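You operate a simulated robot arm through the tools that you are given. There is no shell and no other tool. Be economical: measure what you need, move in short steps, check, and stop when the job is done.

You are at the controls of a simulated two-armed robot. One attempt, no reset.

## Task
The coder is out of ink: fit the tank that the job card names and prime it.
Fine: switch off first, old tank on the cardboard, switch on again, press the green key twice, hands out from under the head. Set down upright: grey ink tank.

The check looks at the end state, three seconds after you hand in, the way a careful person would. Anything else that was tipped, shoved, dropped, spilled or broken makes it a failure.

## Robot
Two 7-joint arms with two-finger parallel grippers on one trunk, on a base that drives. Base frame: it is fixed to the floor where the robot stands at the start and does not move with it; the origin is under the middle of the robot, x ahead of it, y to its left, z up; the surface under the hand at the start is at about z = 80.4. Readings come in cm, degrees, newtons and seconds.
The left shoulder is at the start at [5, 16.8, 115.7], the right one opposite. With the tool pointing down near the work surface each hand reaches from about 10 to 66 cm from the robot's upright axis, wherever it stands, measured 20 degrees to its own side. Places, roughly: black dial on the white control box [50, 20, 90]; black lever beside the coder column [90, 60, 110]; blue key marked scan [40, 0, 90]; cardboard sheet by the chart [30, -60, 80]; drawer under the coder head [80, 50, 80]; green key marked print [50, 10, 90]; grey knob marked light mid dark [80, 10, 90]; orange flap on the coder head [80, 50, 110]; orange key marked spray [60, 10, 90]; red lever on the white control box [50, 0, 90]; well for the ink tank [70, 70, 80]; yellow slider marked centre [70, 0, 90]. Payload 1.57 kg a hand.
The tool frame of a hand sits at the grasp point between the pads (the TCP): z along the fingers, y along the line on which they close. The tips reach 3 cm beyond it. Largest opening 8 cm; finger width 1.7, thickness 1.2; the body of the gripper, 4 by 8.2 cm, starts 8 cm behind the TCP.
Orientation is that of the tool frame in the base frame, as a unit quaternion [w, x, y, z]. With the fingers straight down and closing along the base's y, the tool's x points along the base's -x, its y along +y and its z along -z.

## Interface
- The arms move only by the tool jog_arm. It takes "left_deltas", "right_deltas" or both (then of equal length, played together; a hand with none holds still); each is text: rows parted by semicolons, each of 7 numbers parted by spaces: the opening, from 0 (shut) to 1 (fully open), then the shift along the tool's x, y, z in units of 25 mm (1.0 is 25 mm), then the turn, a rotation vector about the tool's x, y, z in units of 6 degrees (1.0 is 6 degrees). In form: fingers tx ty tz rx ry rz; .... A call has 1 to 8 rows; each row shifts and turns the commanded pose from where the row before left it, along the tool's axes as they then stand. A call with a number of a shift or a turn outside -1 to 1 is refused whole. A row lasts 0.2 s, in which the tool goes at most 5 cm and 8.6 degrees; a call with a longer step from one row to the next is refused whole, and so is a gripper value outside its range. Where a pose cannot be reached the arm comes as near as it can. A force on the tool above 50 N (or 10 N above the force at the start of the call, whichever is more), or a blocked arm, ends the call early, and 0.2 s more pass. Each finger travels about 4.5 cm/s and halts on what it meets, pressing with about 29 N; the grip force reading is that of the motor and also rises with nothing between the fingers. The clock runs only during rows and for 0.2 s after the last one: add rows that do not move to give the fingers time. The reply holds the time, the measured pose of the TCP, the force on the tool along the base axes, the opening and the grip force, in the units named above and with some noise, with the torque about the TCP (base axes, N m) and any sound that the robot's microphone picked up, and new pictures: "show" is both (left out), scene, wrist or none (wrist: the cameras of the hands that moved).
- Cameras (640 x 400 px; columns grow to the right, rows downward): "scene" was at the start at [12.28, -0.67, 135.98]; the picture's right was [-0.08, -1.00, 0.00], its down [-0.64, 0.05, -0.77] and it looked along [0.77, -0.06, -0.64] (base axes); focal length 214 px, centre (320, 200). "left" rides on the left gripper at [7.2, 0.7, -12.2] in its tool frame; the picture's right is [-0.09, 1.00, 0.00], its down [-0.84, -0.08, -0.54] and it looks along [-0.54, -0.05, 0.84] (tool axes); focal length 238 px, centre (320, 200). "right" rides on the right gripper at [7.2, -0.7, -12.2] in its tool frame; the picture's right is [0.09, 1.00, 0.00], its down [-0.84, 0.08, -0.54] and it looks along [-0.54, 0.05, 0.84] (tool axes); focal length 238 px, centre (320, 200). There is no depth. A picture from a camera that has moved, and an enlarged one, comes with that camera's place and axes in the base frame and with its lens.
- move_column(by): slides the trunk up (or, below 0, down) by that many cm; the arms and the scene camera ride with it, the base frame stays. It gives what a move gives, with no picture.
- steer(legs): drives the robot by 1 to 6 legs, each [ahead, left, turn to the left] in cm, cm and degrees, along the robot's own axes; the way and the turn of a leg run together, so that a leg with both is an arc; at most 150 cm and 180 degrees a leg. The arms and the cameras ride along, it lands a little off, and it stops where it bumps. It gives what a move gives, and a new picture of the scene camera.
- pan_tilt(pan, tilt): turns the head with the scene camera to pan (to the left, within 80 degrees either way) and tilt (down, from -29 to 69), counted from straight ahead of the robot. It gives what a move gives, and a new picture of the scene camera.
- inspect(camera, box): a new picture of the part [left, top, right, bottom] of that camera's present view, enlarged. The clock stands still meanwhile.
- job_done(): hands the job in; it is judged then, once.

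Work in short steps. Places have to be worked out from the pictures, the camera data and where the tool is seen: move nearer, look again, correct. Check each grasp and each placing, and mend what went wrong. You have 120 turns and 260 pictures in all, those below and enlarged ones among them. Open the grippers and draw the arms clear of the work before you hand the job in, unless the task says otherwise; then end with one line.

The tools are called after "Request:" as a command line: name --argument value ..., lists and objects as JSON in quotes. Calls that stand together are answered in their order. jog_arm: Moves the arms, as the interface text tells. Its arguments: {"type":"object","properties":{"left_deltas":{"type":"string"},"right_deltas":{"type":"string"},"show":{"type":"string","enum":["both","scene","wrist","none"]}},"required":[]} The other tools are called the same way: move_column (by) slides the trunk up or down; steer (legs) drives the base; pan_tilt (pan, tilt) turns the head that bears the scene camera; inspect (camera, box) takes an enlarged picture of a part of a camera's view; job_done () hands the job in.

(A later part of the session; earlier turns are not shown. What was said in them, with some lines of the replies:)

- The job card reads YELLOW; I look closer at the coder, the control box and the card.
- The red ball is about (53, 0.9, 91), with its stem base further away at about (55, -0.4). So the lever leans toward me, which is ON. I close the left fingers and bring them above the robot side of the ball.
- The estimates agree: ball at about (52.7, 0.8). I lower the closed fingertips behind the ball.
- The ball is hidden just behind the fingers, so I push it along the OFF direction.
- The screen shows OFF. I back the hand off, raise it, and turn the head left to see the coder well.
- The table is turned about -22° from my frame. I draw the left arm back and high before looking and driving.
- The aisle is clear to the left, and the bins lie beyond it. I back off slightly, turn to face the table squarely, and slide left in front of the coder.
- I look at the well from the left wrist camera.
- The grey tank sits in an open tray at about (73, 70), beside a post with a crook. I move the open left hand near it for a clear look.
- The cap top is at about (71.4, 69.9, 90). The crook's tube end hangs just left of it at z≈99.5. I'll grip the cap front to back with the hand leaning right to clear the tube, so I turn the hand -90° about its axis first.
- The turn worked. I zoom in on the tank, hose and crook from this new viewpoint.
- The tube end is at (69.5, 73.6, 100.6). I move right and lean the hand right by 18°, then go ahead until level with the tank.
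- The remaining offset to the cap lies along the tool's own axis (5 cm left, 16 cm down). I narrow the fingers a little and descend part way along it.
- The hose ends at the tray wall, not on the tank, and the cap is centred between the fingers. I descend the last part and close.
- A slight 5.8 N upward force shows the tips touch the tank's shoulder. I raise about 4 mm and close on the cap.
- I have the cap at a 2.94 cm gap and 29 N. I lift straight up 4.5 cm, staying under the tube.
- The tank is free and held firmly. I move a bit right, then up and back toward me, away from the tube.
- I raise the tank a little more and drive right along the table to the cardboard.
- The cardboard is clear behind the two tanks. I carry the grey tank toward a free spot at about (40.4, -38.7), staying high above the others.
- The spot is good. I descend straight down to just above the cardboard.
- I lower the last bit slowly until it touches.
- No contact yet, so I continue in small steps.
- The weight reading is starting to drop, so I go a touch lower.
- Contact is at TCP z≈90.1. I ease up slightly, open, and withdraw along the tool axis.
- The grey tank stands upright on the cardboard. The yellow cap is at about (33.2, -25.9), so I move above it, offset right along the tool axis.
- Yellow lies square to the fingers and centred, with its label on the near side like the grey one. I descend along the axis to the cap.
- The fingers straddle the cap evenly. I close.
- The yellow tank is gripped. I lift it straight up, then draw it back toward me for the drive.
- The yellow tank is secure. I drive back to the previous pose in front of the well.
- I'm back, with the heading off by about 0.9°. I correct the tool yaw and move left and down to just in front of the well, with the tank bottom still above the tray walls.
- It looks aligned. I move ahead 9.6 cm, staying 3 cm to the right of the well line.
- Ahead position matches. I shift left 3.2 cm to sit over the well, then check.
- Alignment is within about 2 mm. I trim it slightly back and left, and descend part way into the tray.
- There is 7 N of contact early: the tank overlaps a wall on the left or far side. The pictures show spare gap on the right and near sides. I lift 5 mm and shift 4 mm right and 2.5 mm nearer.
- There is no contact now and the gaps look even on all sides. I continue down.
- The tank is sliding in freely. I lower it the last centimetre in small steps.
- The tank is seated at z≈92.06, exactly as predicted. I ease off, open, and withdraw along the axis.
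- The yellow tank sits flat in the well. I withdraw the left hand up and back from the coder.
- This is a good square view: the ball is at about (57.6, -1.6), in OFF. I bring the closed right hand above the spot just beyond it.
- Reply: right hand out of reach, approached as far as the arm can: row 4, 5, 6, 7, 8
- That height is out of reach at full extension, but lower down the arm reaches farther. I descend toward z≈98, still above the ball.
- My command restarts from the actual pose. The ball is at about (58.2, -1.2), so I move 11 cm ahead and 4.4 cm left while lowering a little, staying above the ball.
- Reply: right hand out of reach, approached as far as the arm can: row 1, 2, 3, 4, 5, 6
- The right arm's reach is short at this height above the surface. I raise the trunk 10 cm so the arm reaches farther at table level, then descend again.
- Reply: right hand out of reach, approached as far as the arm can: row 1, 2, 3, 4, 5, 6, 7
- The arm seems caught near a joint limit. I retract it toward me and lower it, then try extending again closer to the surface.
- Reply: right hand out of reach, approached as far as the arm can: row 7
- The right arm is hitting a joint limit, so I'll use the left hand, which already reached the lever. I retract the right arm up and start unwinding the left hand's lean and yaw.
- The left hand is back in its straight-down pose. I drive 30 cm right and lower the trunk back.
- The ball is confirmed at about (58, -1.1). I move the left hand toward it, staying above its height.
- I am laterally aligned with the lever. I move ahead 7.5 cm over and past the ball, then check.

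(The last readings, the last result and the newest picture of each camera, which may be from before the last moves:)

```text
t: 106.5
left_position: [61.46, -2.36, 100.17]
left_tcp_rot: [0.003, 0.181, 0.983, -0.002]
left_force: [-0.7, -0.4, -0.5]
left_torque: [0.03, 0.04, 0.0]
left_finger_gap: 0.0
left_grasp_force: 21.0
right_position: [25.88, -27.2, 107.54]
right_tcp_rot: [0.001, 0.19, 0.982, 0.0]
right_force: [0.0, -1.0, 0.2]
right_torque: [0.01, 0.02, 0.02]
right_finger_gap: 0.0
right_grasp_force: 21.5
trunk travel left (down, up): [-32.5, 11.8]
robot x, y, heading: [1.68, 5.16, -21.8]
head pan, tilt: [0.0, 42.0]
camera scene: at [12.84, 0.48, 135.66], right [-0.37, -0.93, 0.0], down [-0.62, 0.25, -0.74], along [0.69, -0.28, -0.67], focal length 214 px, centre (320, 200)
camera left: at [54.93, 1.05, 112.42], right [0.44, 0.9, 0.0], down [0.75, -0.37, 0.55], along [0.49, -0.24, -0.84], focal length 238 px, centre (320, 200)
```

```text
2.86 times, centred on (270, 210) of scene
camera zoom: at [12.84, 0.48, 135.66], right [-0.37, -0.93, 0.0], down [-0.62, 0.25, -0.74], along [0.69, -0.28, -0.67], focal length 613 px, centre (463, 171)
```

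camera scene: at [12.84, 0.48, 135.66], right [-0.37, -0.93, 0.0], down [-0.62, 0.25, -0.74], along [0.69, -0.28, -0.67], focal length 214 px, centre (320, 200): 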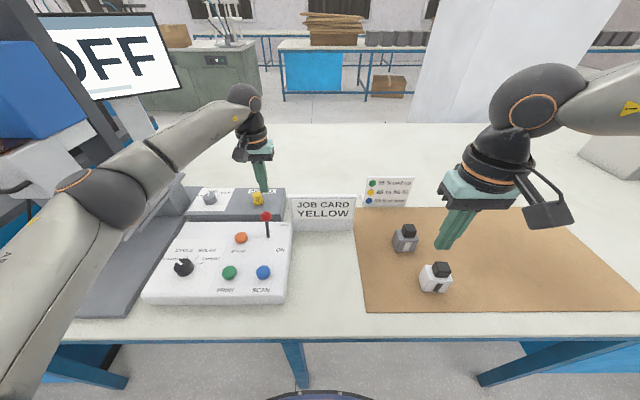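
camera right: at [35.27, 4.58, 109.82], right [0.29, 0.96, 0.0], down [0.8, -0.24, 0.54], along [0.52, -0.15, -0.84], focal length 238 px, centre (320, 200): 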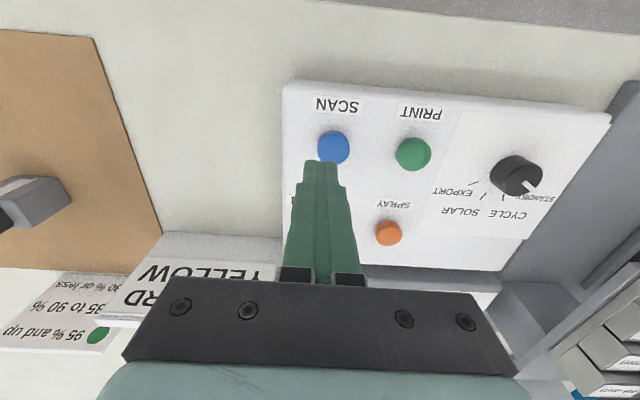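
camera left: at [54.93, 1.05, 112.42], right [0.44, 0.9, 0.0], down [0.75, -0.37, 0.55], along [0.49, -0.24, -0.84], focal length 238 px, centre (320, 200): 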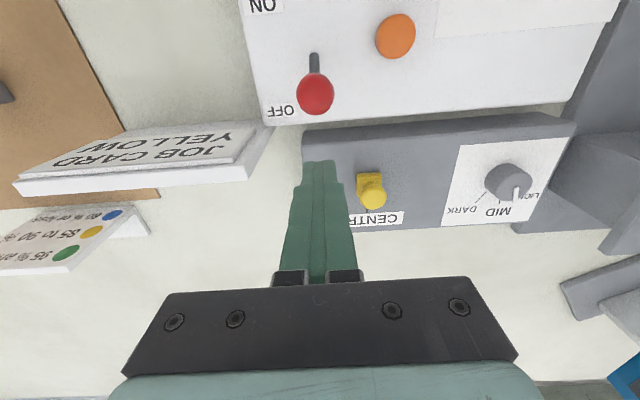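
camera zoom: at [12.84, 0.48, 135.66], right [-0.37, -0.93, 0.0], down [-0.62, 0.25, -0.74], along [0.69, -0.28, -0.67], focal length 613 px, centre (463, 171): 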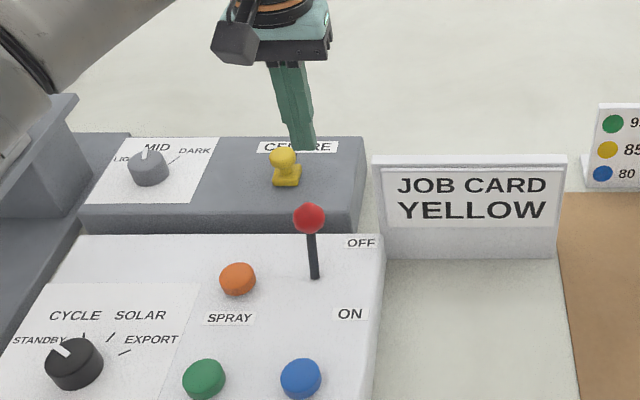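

The ball is 4 cm nearer me than the fingers. I come 1 cm nearer and lower so the tips end at z≈89, above the grey box and behind the ball.

Request:
jog_arm --left_deltas "0 0.4 0 0.6 0 0 0;0 0 0 0.8 0 0 0;0 0 0 0.8 0 0 0;0 0 0 0.8 0 0 0;0 0 0 0.2 0 0 0;0 0 0 0 0 0 0"

Request:
inspect --camera "scene" --box '[200, 140, 340, 280]'

```text
t: 107.9
left_position: [60.77, -1.89, 92.38]
left_tcp_rot: [0.002, 0.181, 0.983, -0.001]
left_force: [1.4, 0.3, -0.7]
left_torque: [-0.01, 0.01, 0.06]
left_finger_gap: 0.0
left_grasp_force: 21.0
right_position: [25.93, -27.21, 107.54]
right_tcp_rot: [0.001, 0.189, 0.982, 0.0]
right_force: [0.2, -0.3, 0.7]
right_torque: [0.02, -0.01, 0.03]
right_finger_gap: 0.0
right_grasp_force: 21.4
trunk travel left (down, up): [-32.5, 11.8]
robot x, y, heading: [1.33, 4.66, -21.8]
head pan, tilt: [0.0, 42.0]
camera scene: at [12.85, 0.47, 135.66], right [-0.37, -0.93, 0.0], down [-0.62, 0.25, -0.74], along [0.69, -0.28, -0.67], focal length 214 px, centre (320, 200)
camera left: at [54.09, 1.5, 104.56], right [0.44, 0.9, 0.0], down [0.75, -0.37, 0.55], along [0.49, -0.24, -0.84], focal length 238 px, centre (320, 200)
```

scene: 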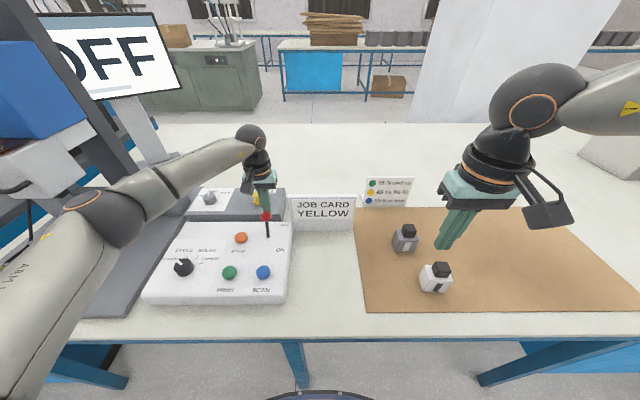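
left: 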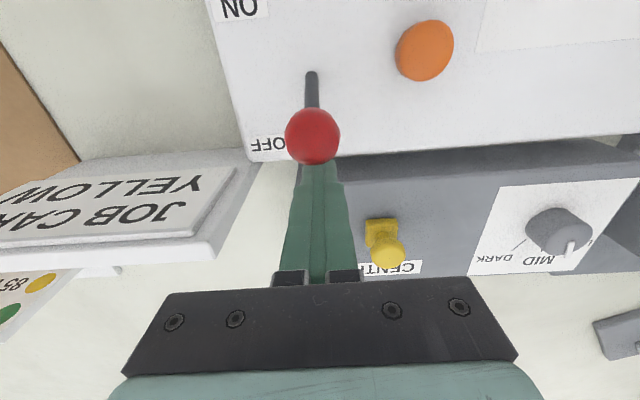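

```text
2.86 times, centred on (270, 210) of scene
camera zoom: at [12.85, 0.47, 135.66], right [-0.37, -0.93, 0.0], down [-0.62, 0.25, -0.74], along [0.69, -0.28, -0.67], focal length 613 px, centre (463, 171)
```

zoom: 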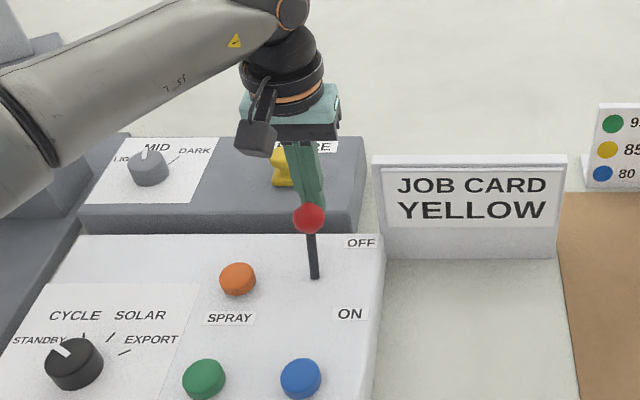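

The fingers are right behind the ball. I pull it toward me to ON.

Request:
jog_arm --left_deltas "0 0.33 0 0 0 0 0;0 0.33 0 0 0 0 0;0 0.33 0 0 0 0 0;0 0.33 0 0 0 0 0;0 0.33 0 0 0 0 0;0 0.33 0 0 0 0 0;0 0.33 0 0 0 0 0;0 0.33 0 0 0 0 0"

```text
t: 109.7
left_position: [55.31, 0.28, 92.42]
left_tcp_rot: [0.008, 0.179, 0.984, -0.004]
left_force: [32.0, -14.2, -5.7]
left_torque: [-0.17, -0.43, 0.08]
left_finger_gap: 0.0
left_grasp_force: 21.5
right_position: [26.21, -27.33, 107.43]
right_tcp_rot: [-0.001, 0.19, 0.982, 0.002]
right_force: [0.3, 1.1, 0.2]
right_torque: [0.0, -0.03, -0.05]
right_finger_gap: 0.01
right_grasp_force: 21.1
trunk travel left (down, up): [-32.5, 11.8]
robot x, y, heading: [1.69, 5.16, -21.9]
head pan, tilt: [0.0, 42.0]
camera scene: at [13.27, 0.28, 135.6], right [-0.37, -0.93, 0.0], down [-0.62, 0.25, -0.74], along [0.69, -0.28, -0.67], focal length 214 px, centre (320, 200)
camera left: at [48.51, 3.61, 104.43], right [0.44, 0.9, 0.0], down [0.75, -0.36, 0.56], along [0.5, -0.24, -0.83], focal length 238 px, centre (320, 200)
```

scene: 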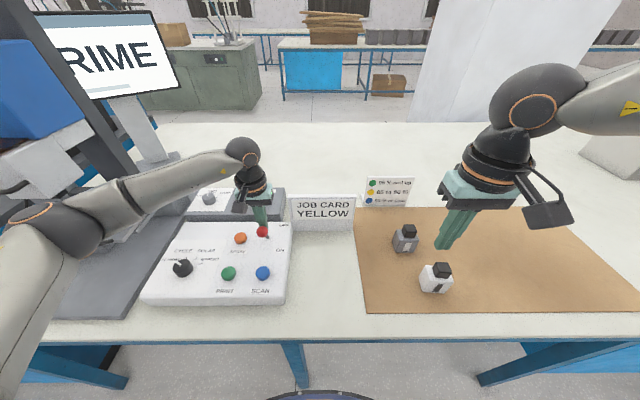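
left: 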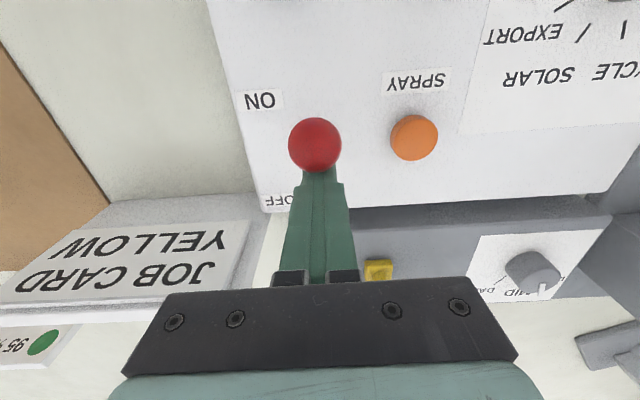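

The screen shows PRIME, so it is on and against its stop. I back off away from the ball and rise.

Request:
jog_arm --left_deltas "0 -0.4 0 0 0 0 0;0 -0.5 0 -0.3 0 0 0;0 0 0 -0.9 0 0 0;0 0 0 -0.9 0 0 0;0 0 0 -0.9 0 0 0;0 0.9 0.5 0 0 0 0;0 0.9 0.7 0 0 0 0;0 0.9 0.7 0 0 0 0"

Request:
inspect --camera "left" --box '[200, 0, 480, 200]'

Request:
inspect --camera "scene" --box '[130, 180, 310, 320]'

```text
t: 111.5
left_position: [52.24, 6.54, 99.71]
left_tcp_rot: [0.002, 0.18, 0.984, -0.001]
left_force: [0.9, -0.3, 0.8]
left_torque: [-0.01, 0.01, 0.01]
left_finger_gap: 0.0
left_grasp_force: 20.9
right_position: [25.85, -27.22, 107.65]
right_tcp_rot: [0.001, 0.19, 0.982, 0.0]
right_force: [-0.4, -0.4, -0.6]
right_torque: [-0.02, 0.01, -0.01]
right_finger_gap: 0.01
right_grasp_force: 21.8
trunk travel left (down, up): [-32.5, 11.8]
robot x, y, heading: [1.9, 5.1, -22.1]
head pan, tilt: [0.0, 42.0]
camera scene: at [12.83, 0.52, 135.66], right [-0.37, -0.93, 0.0], down [-0.62, 0.25, -0.74], along [0.69, -0.28, -0.67], focal length 214 px, centre (320, 200)
camera left: at [45.66, 9.95, 111.85], right [0.44, 0.9, 0.0], down [0.75, -0.37, 0.55], along [0.49, -0.24, -0.84], focal length 238 px, centre (320, 200)
```

scene: 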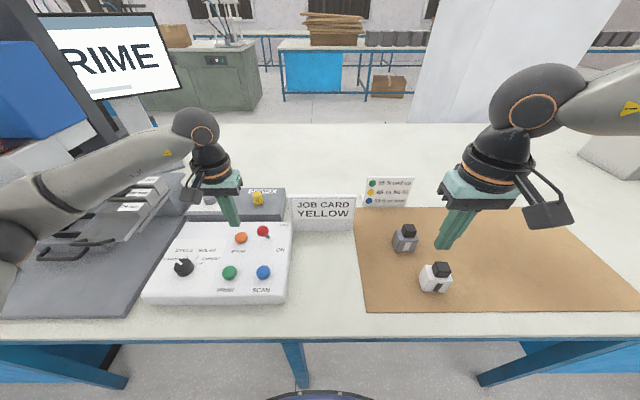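
left: 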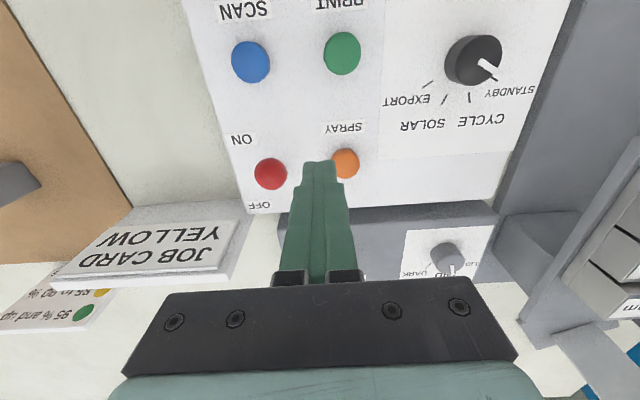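

```text
2.00 times, centred on (340, 100) of left
camera zoom: at [45.66, 9.95, 111.85], right [0.44, 0.9, 0.0], down [0.75, -0.37, 0.55], along [0.49, -0.24, -0.84], focal length 477 px, centre (280, 400)
```

zoom: 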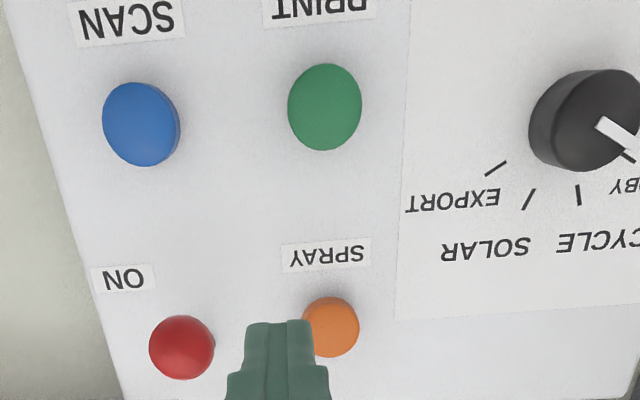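

```text
2.86 times, centred on (220, 250) of scene
camera zoom: at [12.83, 0.52, 135.66], right [-0.37, -0.93, 0.0], down [-0.62, 0.25, -0.74], along [0.69, -0.28, -0.67], focal length 613 px, centre (606, 57)
```

zoom: 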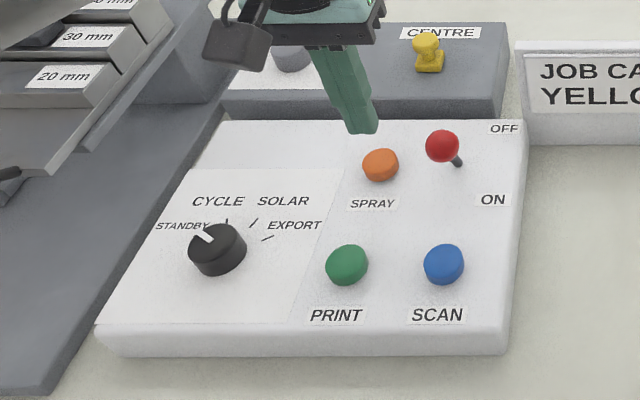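

The green key's centre is at about (47.4, 11.35) with its top near z 86. I move above it and lower to about 2 cm over the key.

Request:
jog_arm --left_deltas "0 0.84 0.36 0 0 0 0;0 0.84 0.36 0 0 0 0;0 0.84 0.36 0.5 0 0 0;0 0 0 0.9 0 0 0;0 0 0 0.9 0 0 0;0 0 0 0.9 0 0 0;0 0 0 0 0 0 0"

Request:
inspect --camera "scene" --box '[150, 180, 310, 320]'

```text
t: 113.1
left_position: [47.23, 11.23, 91.81]
left_tcp_rot: [0.002, 0.182, 0.983, -0.001]
left_force: [0.2, 0.0, 1.1]
left_torque: [-0.01, -0.02, -0.02]
left_finger_gap: 0.01
left_grasp_force: 21.4
right_position: [25.97, -27.3, 107.58]
right_tcp_rot: [0.0, 0.19, 0.982, 0.001]
right_force: [0.2, -0.7, 0.0]
right_torque: [-0.01, 0.01, -0.01]
right_finger_gap: 0.0
right_grasp_force: 21.5
trunk travel left (down, up): [-32.5, 11.8]
robot x, y, heading: [1.71, 5.1, -22.0]
head pan, tilt: [0.0, 42.0]
camera scene: at [12.84, 0.47, 135.66], right [-0.37, -0.93, 0.0], down [-0.62, 0.25, -0.74], along [0.69, -0.28, -0.67], focal length 214 px, centre (320, 200)
camera left: at [40.74, 14.69, 103.98], right [0.44, 0.9, 0.0], down [0.75, -0.37, 0.55], along [0.49, -0.24, -0.84], focal length 238 px, centre (320, 200)
```

scene: 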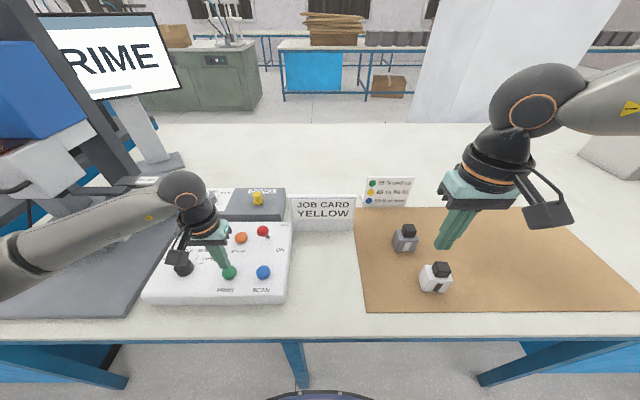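
left: 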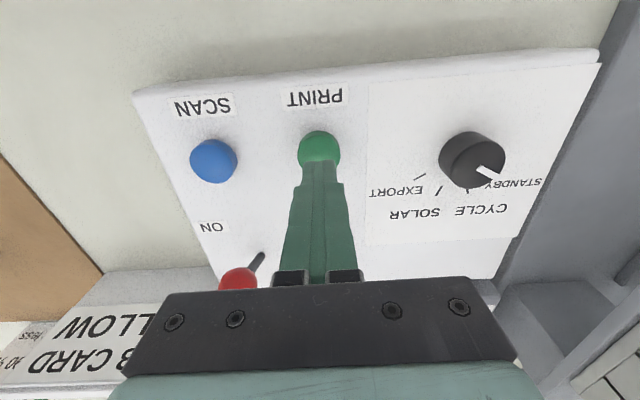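

```text
2.86 times, centred on (230, 250) of scene
camera zoom: at [12.84, 0.47, 135.66], right [-0.37, -0.93, 0.0], down [-0.62, 0.25, -0.74], along [0.69, -0.28, -0.67], focal length 613 px, centre (577, 57)
```

zoom: 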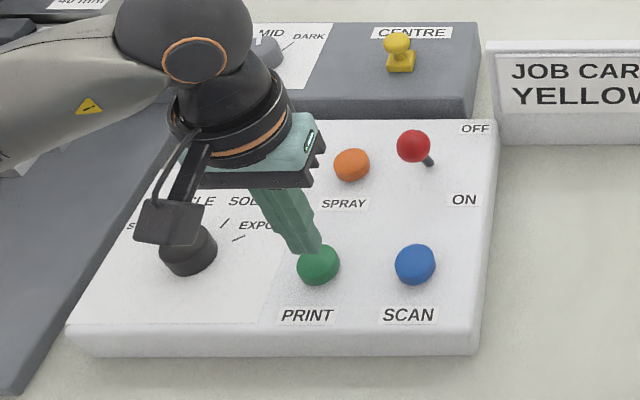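

The fingertips are centred over the key, about 2.5 cm above it. I lower to near contact.

Request:
jog_arm --left_deltas "0 0.05 0.05 0.5 0 0 0;0 0 0 0.3 0 0 0;0 0 0 0 0 0 0" --show "wrist"

```text
t: 113.9
left_position: [47.12, 11.57, 89.89]
left_tcp_rot: [0.002, 0.182, 0.983, -0.002]
left_force: [1.2, 0.0, 1.0]
left_torque: [-0.02, -0.02, 0.0]
left_finger_gap: 0.02
left_grasp_force: 21.4
right_position: [25.79, -27.2, 107.58]
right_tcp_rot: [0.001, 0.191, 0.982, 0.001]
right_force: [0.3, -0.6, -1.3]
right_torque: [-0.03, 0.03, 0.03]
right_finger_gap: 0.0
right_grasp_force: 21.2
trunk travel left (down, up): [-32.5, 11.8]
robot x, y, heading: [1.85, 5.12, -21.7]
head pan, tilt: [0.0, 42.0]
camera left: at [40.56, 14.91, 101.98], right [0.44, 0.9, 0.0], down [0.75, -0.37, 0.55], along [0.49, -0.24, -0.84], focal length 238 px, centre (320, 200)
```

left: 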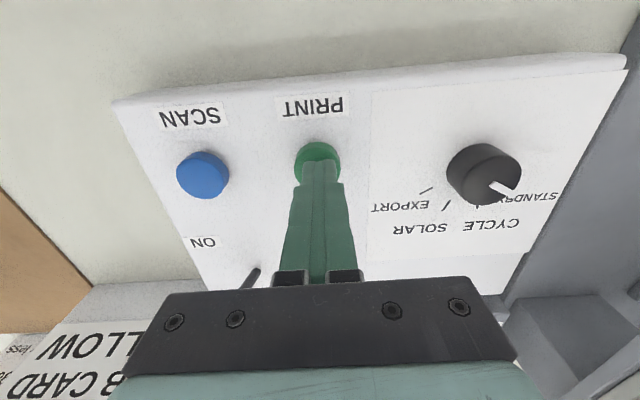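

Tip at z≈86.9. I press in small steps and watch force, sound and screen.

Request:
jog_arm --left_deltas "0 0 0 0.15 0 0 0;0 0 0 0.15 0 0 0;0 0 0 0.12 0 0 0" --show "scene"

```text
t: 114.7
left_position: [47.06, 11.51, 89.13]
left_tcp_rot: [0.006, 0.181, 0.983, -0.001]
left_force: [-0.1, 9.4, 25.6]
left_torque: [0.2, -0.06, -0.22]
left_finger_gap: 0.0
left_grasp_force: 20.8
right_position: [25.64, -27.18, 107.71]
right_tcp_rot: [0.002, 0.188, 0.982, 0.0]
right_force: [-0.8, 0.3, -0.2]
right_torque: [-0.03, -0.02, -0.03]
right_finger_gap: 0.0
right_grasp_force: 21.5
trunk travel left (down, up): [-32.5, 11.8]
robot x, y, heading: [1.79, 5.05, -21.9]
head pan, tilt: [0.0, 42.0]
heard: click
camera scene: at [12.64, 0.55, 135.73], right [-0.37, -0.93, 0.0], down [-0.62, 0.25, -0.74], along [0.69, -0.28, -0.67], focal length 214 px, centre (320, 200)
```

scene: 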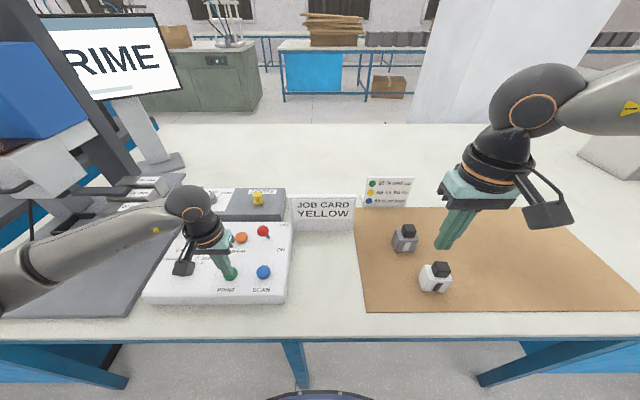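

A click was heard: first press. I release fully by rising 1.5 cm and wait a moment.

Request:
jog_arm --left_deltas "0 0 0 -0.4 0 0 0;0 0 0 -0.3 0 0 0;0 0 0 0 0 0 0;0 0 0 0 0 0 0" --show "scene"

Request:
inspect --camera "scene" --box '[20, 0, 200, 120]'

```text
t: 115.7
left_position: [47.14, 11.29, 90.57]
left_tcp_rot: [0.001, 0.182, 0.983, -0.001]
left_force: [0.0, -1.0, 0.5]
left_torque: [0.01, -0.01, 0.01]
left_finger_gap: 0.0
left_grasp_force: 20.8
right_position: [26.01, -27.3, 107.49]
right_tcp_rot: [0.001, 0.19, 0.982, 0.0]
right_force: [-0.2, 0.1, 0.4]
right_torque: [-0.05, 0.0, 0.04]
right_finger_gap: 0.01
right_grasp_force: 21.0
trunk travel left (down, up): [-32.5, 11.8]
robot x, y, heading: [1.27, 5.11, -21.9]
head pan, tilt: [0.0, 42.0]
camera scene: at [12.85, 0.47, 135.65], right [-0.37, -0.93, 0.0], down [-0.62, 0.25, -0.74], along [0.69, -0.28, -0.67], focal length 214 px, centre (320, 200)
```

scene: 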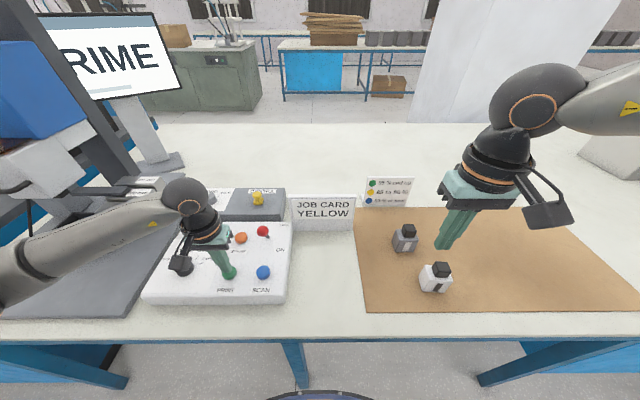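

```text
3.33 times, centred on (110, 60) of scene
camera zoom: at [12.85, 0.47, 135.65], right [-0.37, -0.93, 0.0], down [-0.62, 0.25, -0.74], along [0.69, -0.28, -0.67], focal length 715 px, centre (1020, 667)
```

zoom: 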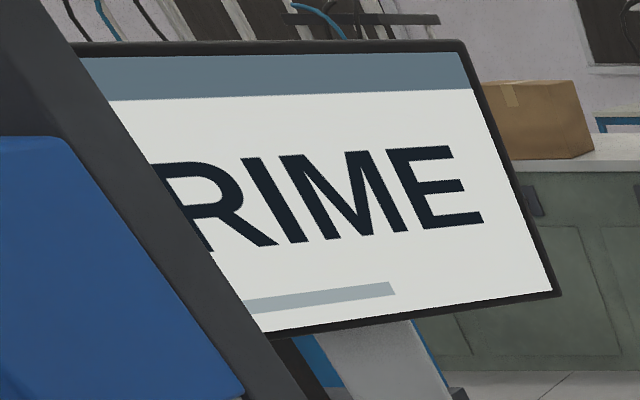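

Released. Now the second press, to the same depth.

Request:
jog_arm --left_deltas "0 0 0 0.28 0 0 0;0 0 0 0.15 0 0 0;0 0 0 0.15 0 0 0;0 0 0 0.12 0 0 0" --show "scene"

```text
t: 116.7
left_position: [47.24, 11.42, 89.17]
left_tcp_rot: [0.007, 0.181, 0.983, -0.001]
left_force: [1.2, 7.4, 32.2]
left_torque: [0.26, -0.07, -0.22]
left_finger_gap: 0.0
left_grasp_force: 21.8
right_position: [25.66, -27.18, 107.67]
right_tcp_rot: [0.002, 0.19, 0.982, 0.0]
right_force: [-0.5, -0.3, 0.3]
right_torque: [0.01, 0.02, 0.0]
right_finger_gap: 0.0
right_grasp_force: 21.1
trunk travel left (down, up): [-32.5, 11.8]
robot x, y, heading: [1.58, 5.22, -21.6]
head pan, tilt: [0.0, 42.0]
heard: click
camera scene: at [12.6, 0.52, 135.74], right [-0.37, -0.93, 0.0], down [-0.62, 0.25, -0.74], along [0.69, -0.28, -0.67], focal length 214 px, centre (320, 200)
```

scene: 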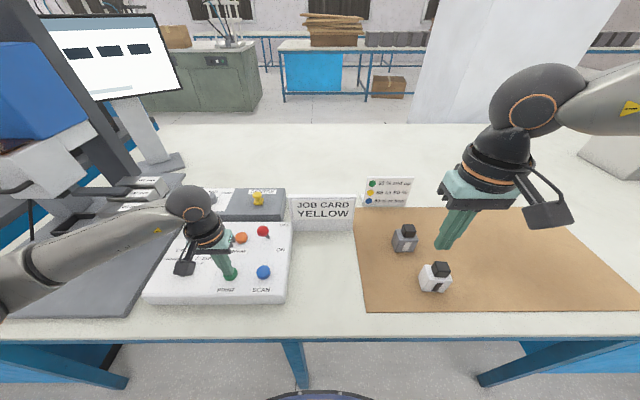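

The second click came and the PRIME message has cleared. I lift straight up, draw the hand back and open both grippers.

Request:
jog_arm --left_deltas "0 0 0 -0.6 0 0 0;0 0 0 -1 0 0 0;0 0 0 -1 0 0 0;0 0 0 -1 0 0 0;0.5 0.8 0.3 -1 0 0 0;1 0.8 0.3 -1 0 0 0;1 0.8 0.3 -1 0 0 0;1 0.8 0.3 -0.5 0 0 0" --right_deltas "0 0 0 -0.6 0 0 0;0 0 0 -0.6 0 0 0;0 0 0 -0.6 0 0 0;0 0 0 -0.6 0 0 0;0.5 0 0 -0.4 0 0 0;1 0 0 0 0 0 0;1 0 0 0 0 0 0;1 0 0 0 0 0 0" --show "scene"

Request:
inspect --camera "scene" --box '[340, 200, 480, 310]'

Request:
pan_tilt --pan 38 --tilt 35

```text
t: 118.5
left_position: [40.54, 17.13, 106.47]
left_tcp_rot: [0.002, 0.181, 0.983, 0.0]
left_force: [-0.7, -0.6, -0.2]
left_torque: [0.0, 0.02, -0.03]
left_finger_gap: 7.97
left_grasp_force: 0.1
right_position: [25.73, -27.32, 114.42]
right_tcp_rot: [0.001, 0.19, 0.982, 0.0]
right_force: [0.1, 0.3, 0.2]
right_torque: [0.01, 0.0, 0.01]
right_finger_gap: 8.01
right_grasp_force: 0.0
trunk travel left (down, up): [-32.5, 11.8]
robot x, y, heading: [1.54, 5.22, -21.9]
head pan, tilt: [0.0, 42.0]
camera scene: at [12.82, 0.49, 135.66], right [-0.37, -0.93, 0.0], down [-0.62, 0.25, -0.74], along [0.69, -0.28, -0.67], focal length 214 px, centre (320, 200)
```

scene: 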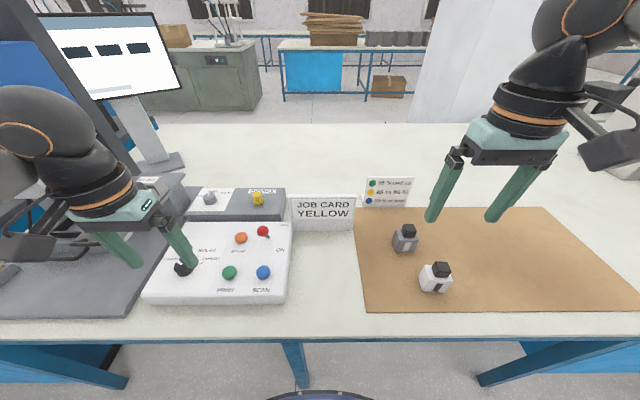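

```text
3.64 times, centred on (410, 255) of scene
camera zoom: at [12.82, 0.49, 135.66], right [-0.37, -0.93, 0.0], down [-0.62, 0.25, -0.74], along [0.69, -0.28, -0.67], focal length 780 px, centre (-7, 0)
```

zoom: 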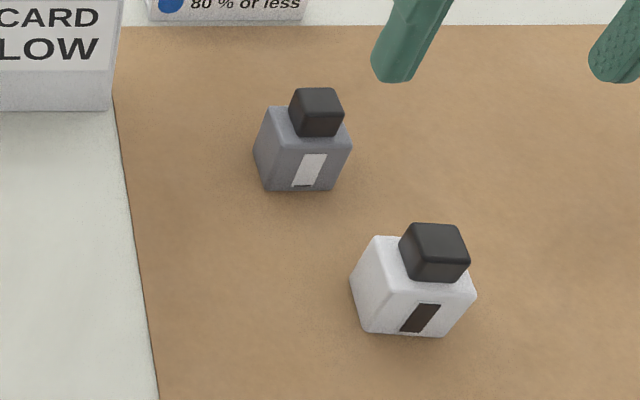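

```text
t: 119.5
left_position: [40.56, 17.05, 106.45]
left_tcp_rot: [0.003, 0.182, 0.983, -0.002]
left_force: [-0.3, 0.1, -0.7]
left_torque: [-0.01, 0.01, -0.01]
left_finger_gap: 8.02
left_grasp_force: 0.0
right_position: [25.75, -27.48, 114.43]
right_tcp_rot: [0.001, 0.19, 0.982, 0.0]
right_force: [0.1, -0.1, -0.4]
right_torque: [0.0, -0.02, 0.03]
right_finger_gap: 8.0
right_grasp_force: 0.1
trunk travel left (down, up): [-32.5, 11.8]
robot x, y, heading: [1.86, 5.15, -21.7]
head pan, tilt: [38.0, 35.0]
camera scene: at [13.54, 6.02, 136.71], right [0.28, -0.96, 0.0], down [-0.55, -0.16, -0.82], along [0.79, 0.23, -0.57], focal length 214 px, centre (320, 200)
```

scene: 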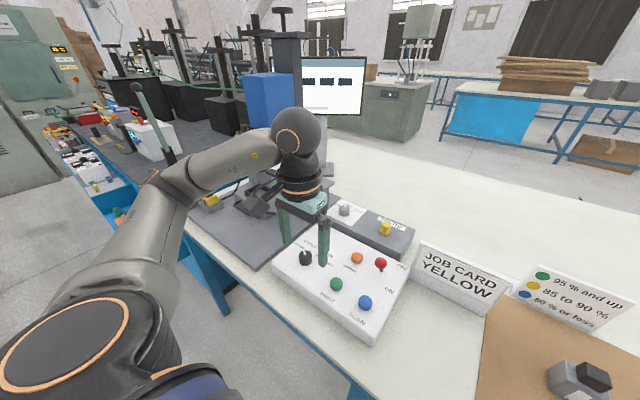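

I pull the left hand further clear, and check the screen, the dial and the well.

Request:
jog_arm --left_deltas "1 0.9 0.3 -0.5 0 0 0;1 0.9 0.3 -0.5 0 0 0;1 0.9 0.3 -0.5 0 0 0;1 0.9 0.3 -0.5 0 0 0;1 0 0 0 0 0 0" --show "scene"

Request:
inspect --camera "scene" --box '[270, 40, 380, 130]'

Request:
inspect --camera "scene" --box '[180, 160, 420, 340]'

```text
t: 120.8
left_position: [33.15, 23.12, 111.58]
left_tcp_rot: [0.002, 0.182, 0.983, -0.001]
left_force: [0.6, 1.0, -0.2]
left_torque: [-0.02, 0.01, -0.01]
left_finger_gap: 8.02
left_grasp_force: 0.1
right_position: [25.85, -27.46, 114.51]
right_tcp_rot: [0.001, 0.19, 0.982, 0.001]
right_force: [0.2, 0.4, -0.4]
right_torque: [0.02, -0.01, -0.01]
right_finger_gap: 8.01
right_grasp_force: 0.0
trunk travel left (down, up): [-32.5, 11.8]
robot x, y, heading: [1.71, 4.85, -22.0]
head pan, tilt: [38.0, 35.0]
camera scene: at [13.56, 6.02, 136.7], right [0.28, -0.96, 0.0], down [-0.55, -0.16, -0.82], along [0.79, 0.23, -0.57], focal length 214 px, centre (320, 200)
```

scene: 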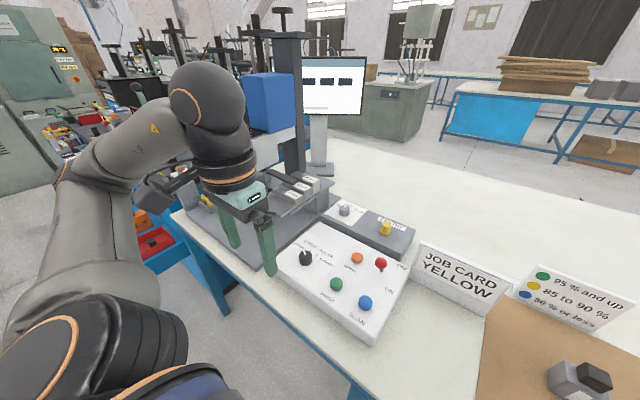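

```text
4.44 times, centred on (325, 85) of scene
camera zoom: at [13.56, 6.02, 136.7], right [0.28, -0.96, 0.0], down [-0.55, -0.16, -0.82], along [0.79, 0.23, -0.57], focal length 953 px, centre (298, 711)
```

zoom: 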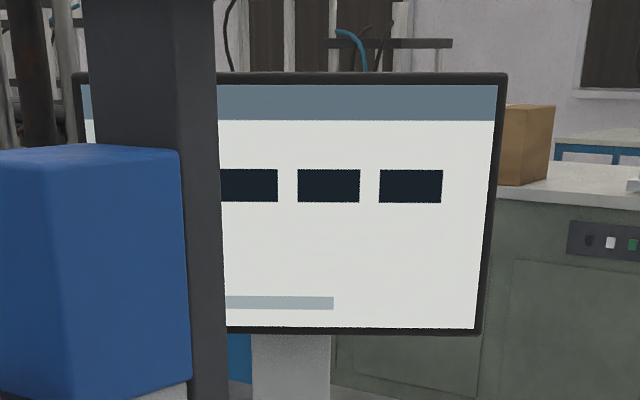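

```text
2.22 times, centred on (300, 250) of scene
camera zoom: at [13.56, 6.02, 136.7], right [0.28, -0.96, 0.0], down [-0.55, -0.16, -0.82], along [0.79, 0.23, -0.57], focal length 477 px, centre (364, 89)
```

zoom: 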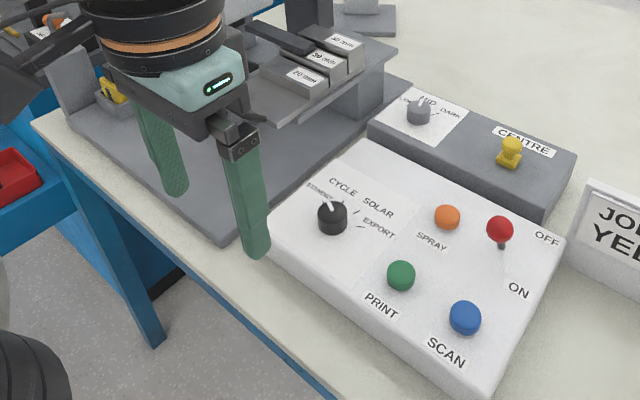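

The screen now shows its dashes instead of PRIME. The lever is at ON, the dial is untouched and the yellow tank is in the well. The grey tank stands upright on the cardboard, and both hands are open and clear.

Request:
job_done

```text
The job is handed in.
```

The yellow tank is fitted and primed: I switched off first, stood the old grey tank upright on the cardboard, switched back on, and pressed the green key twice (two clicks, and the PRIME message cleared). Both hands are open and clear of the head.
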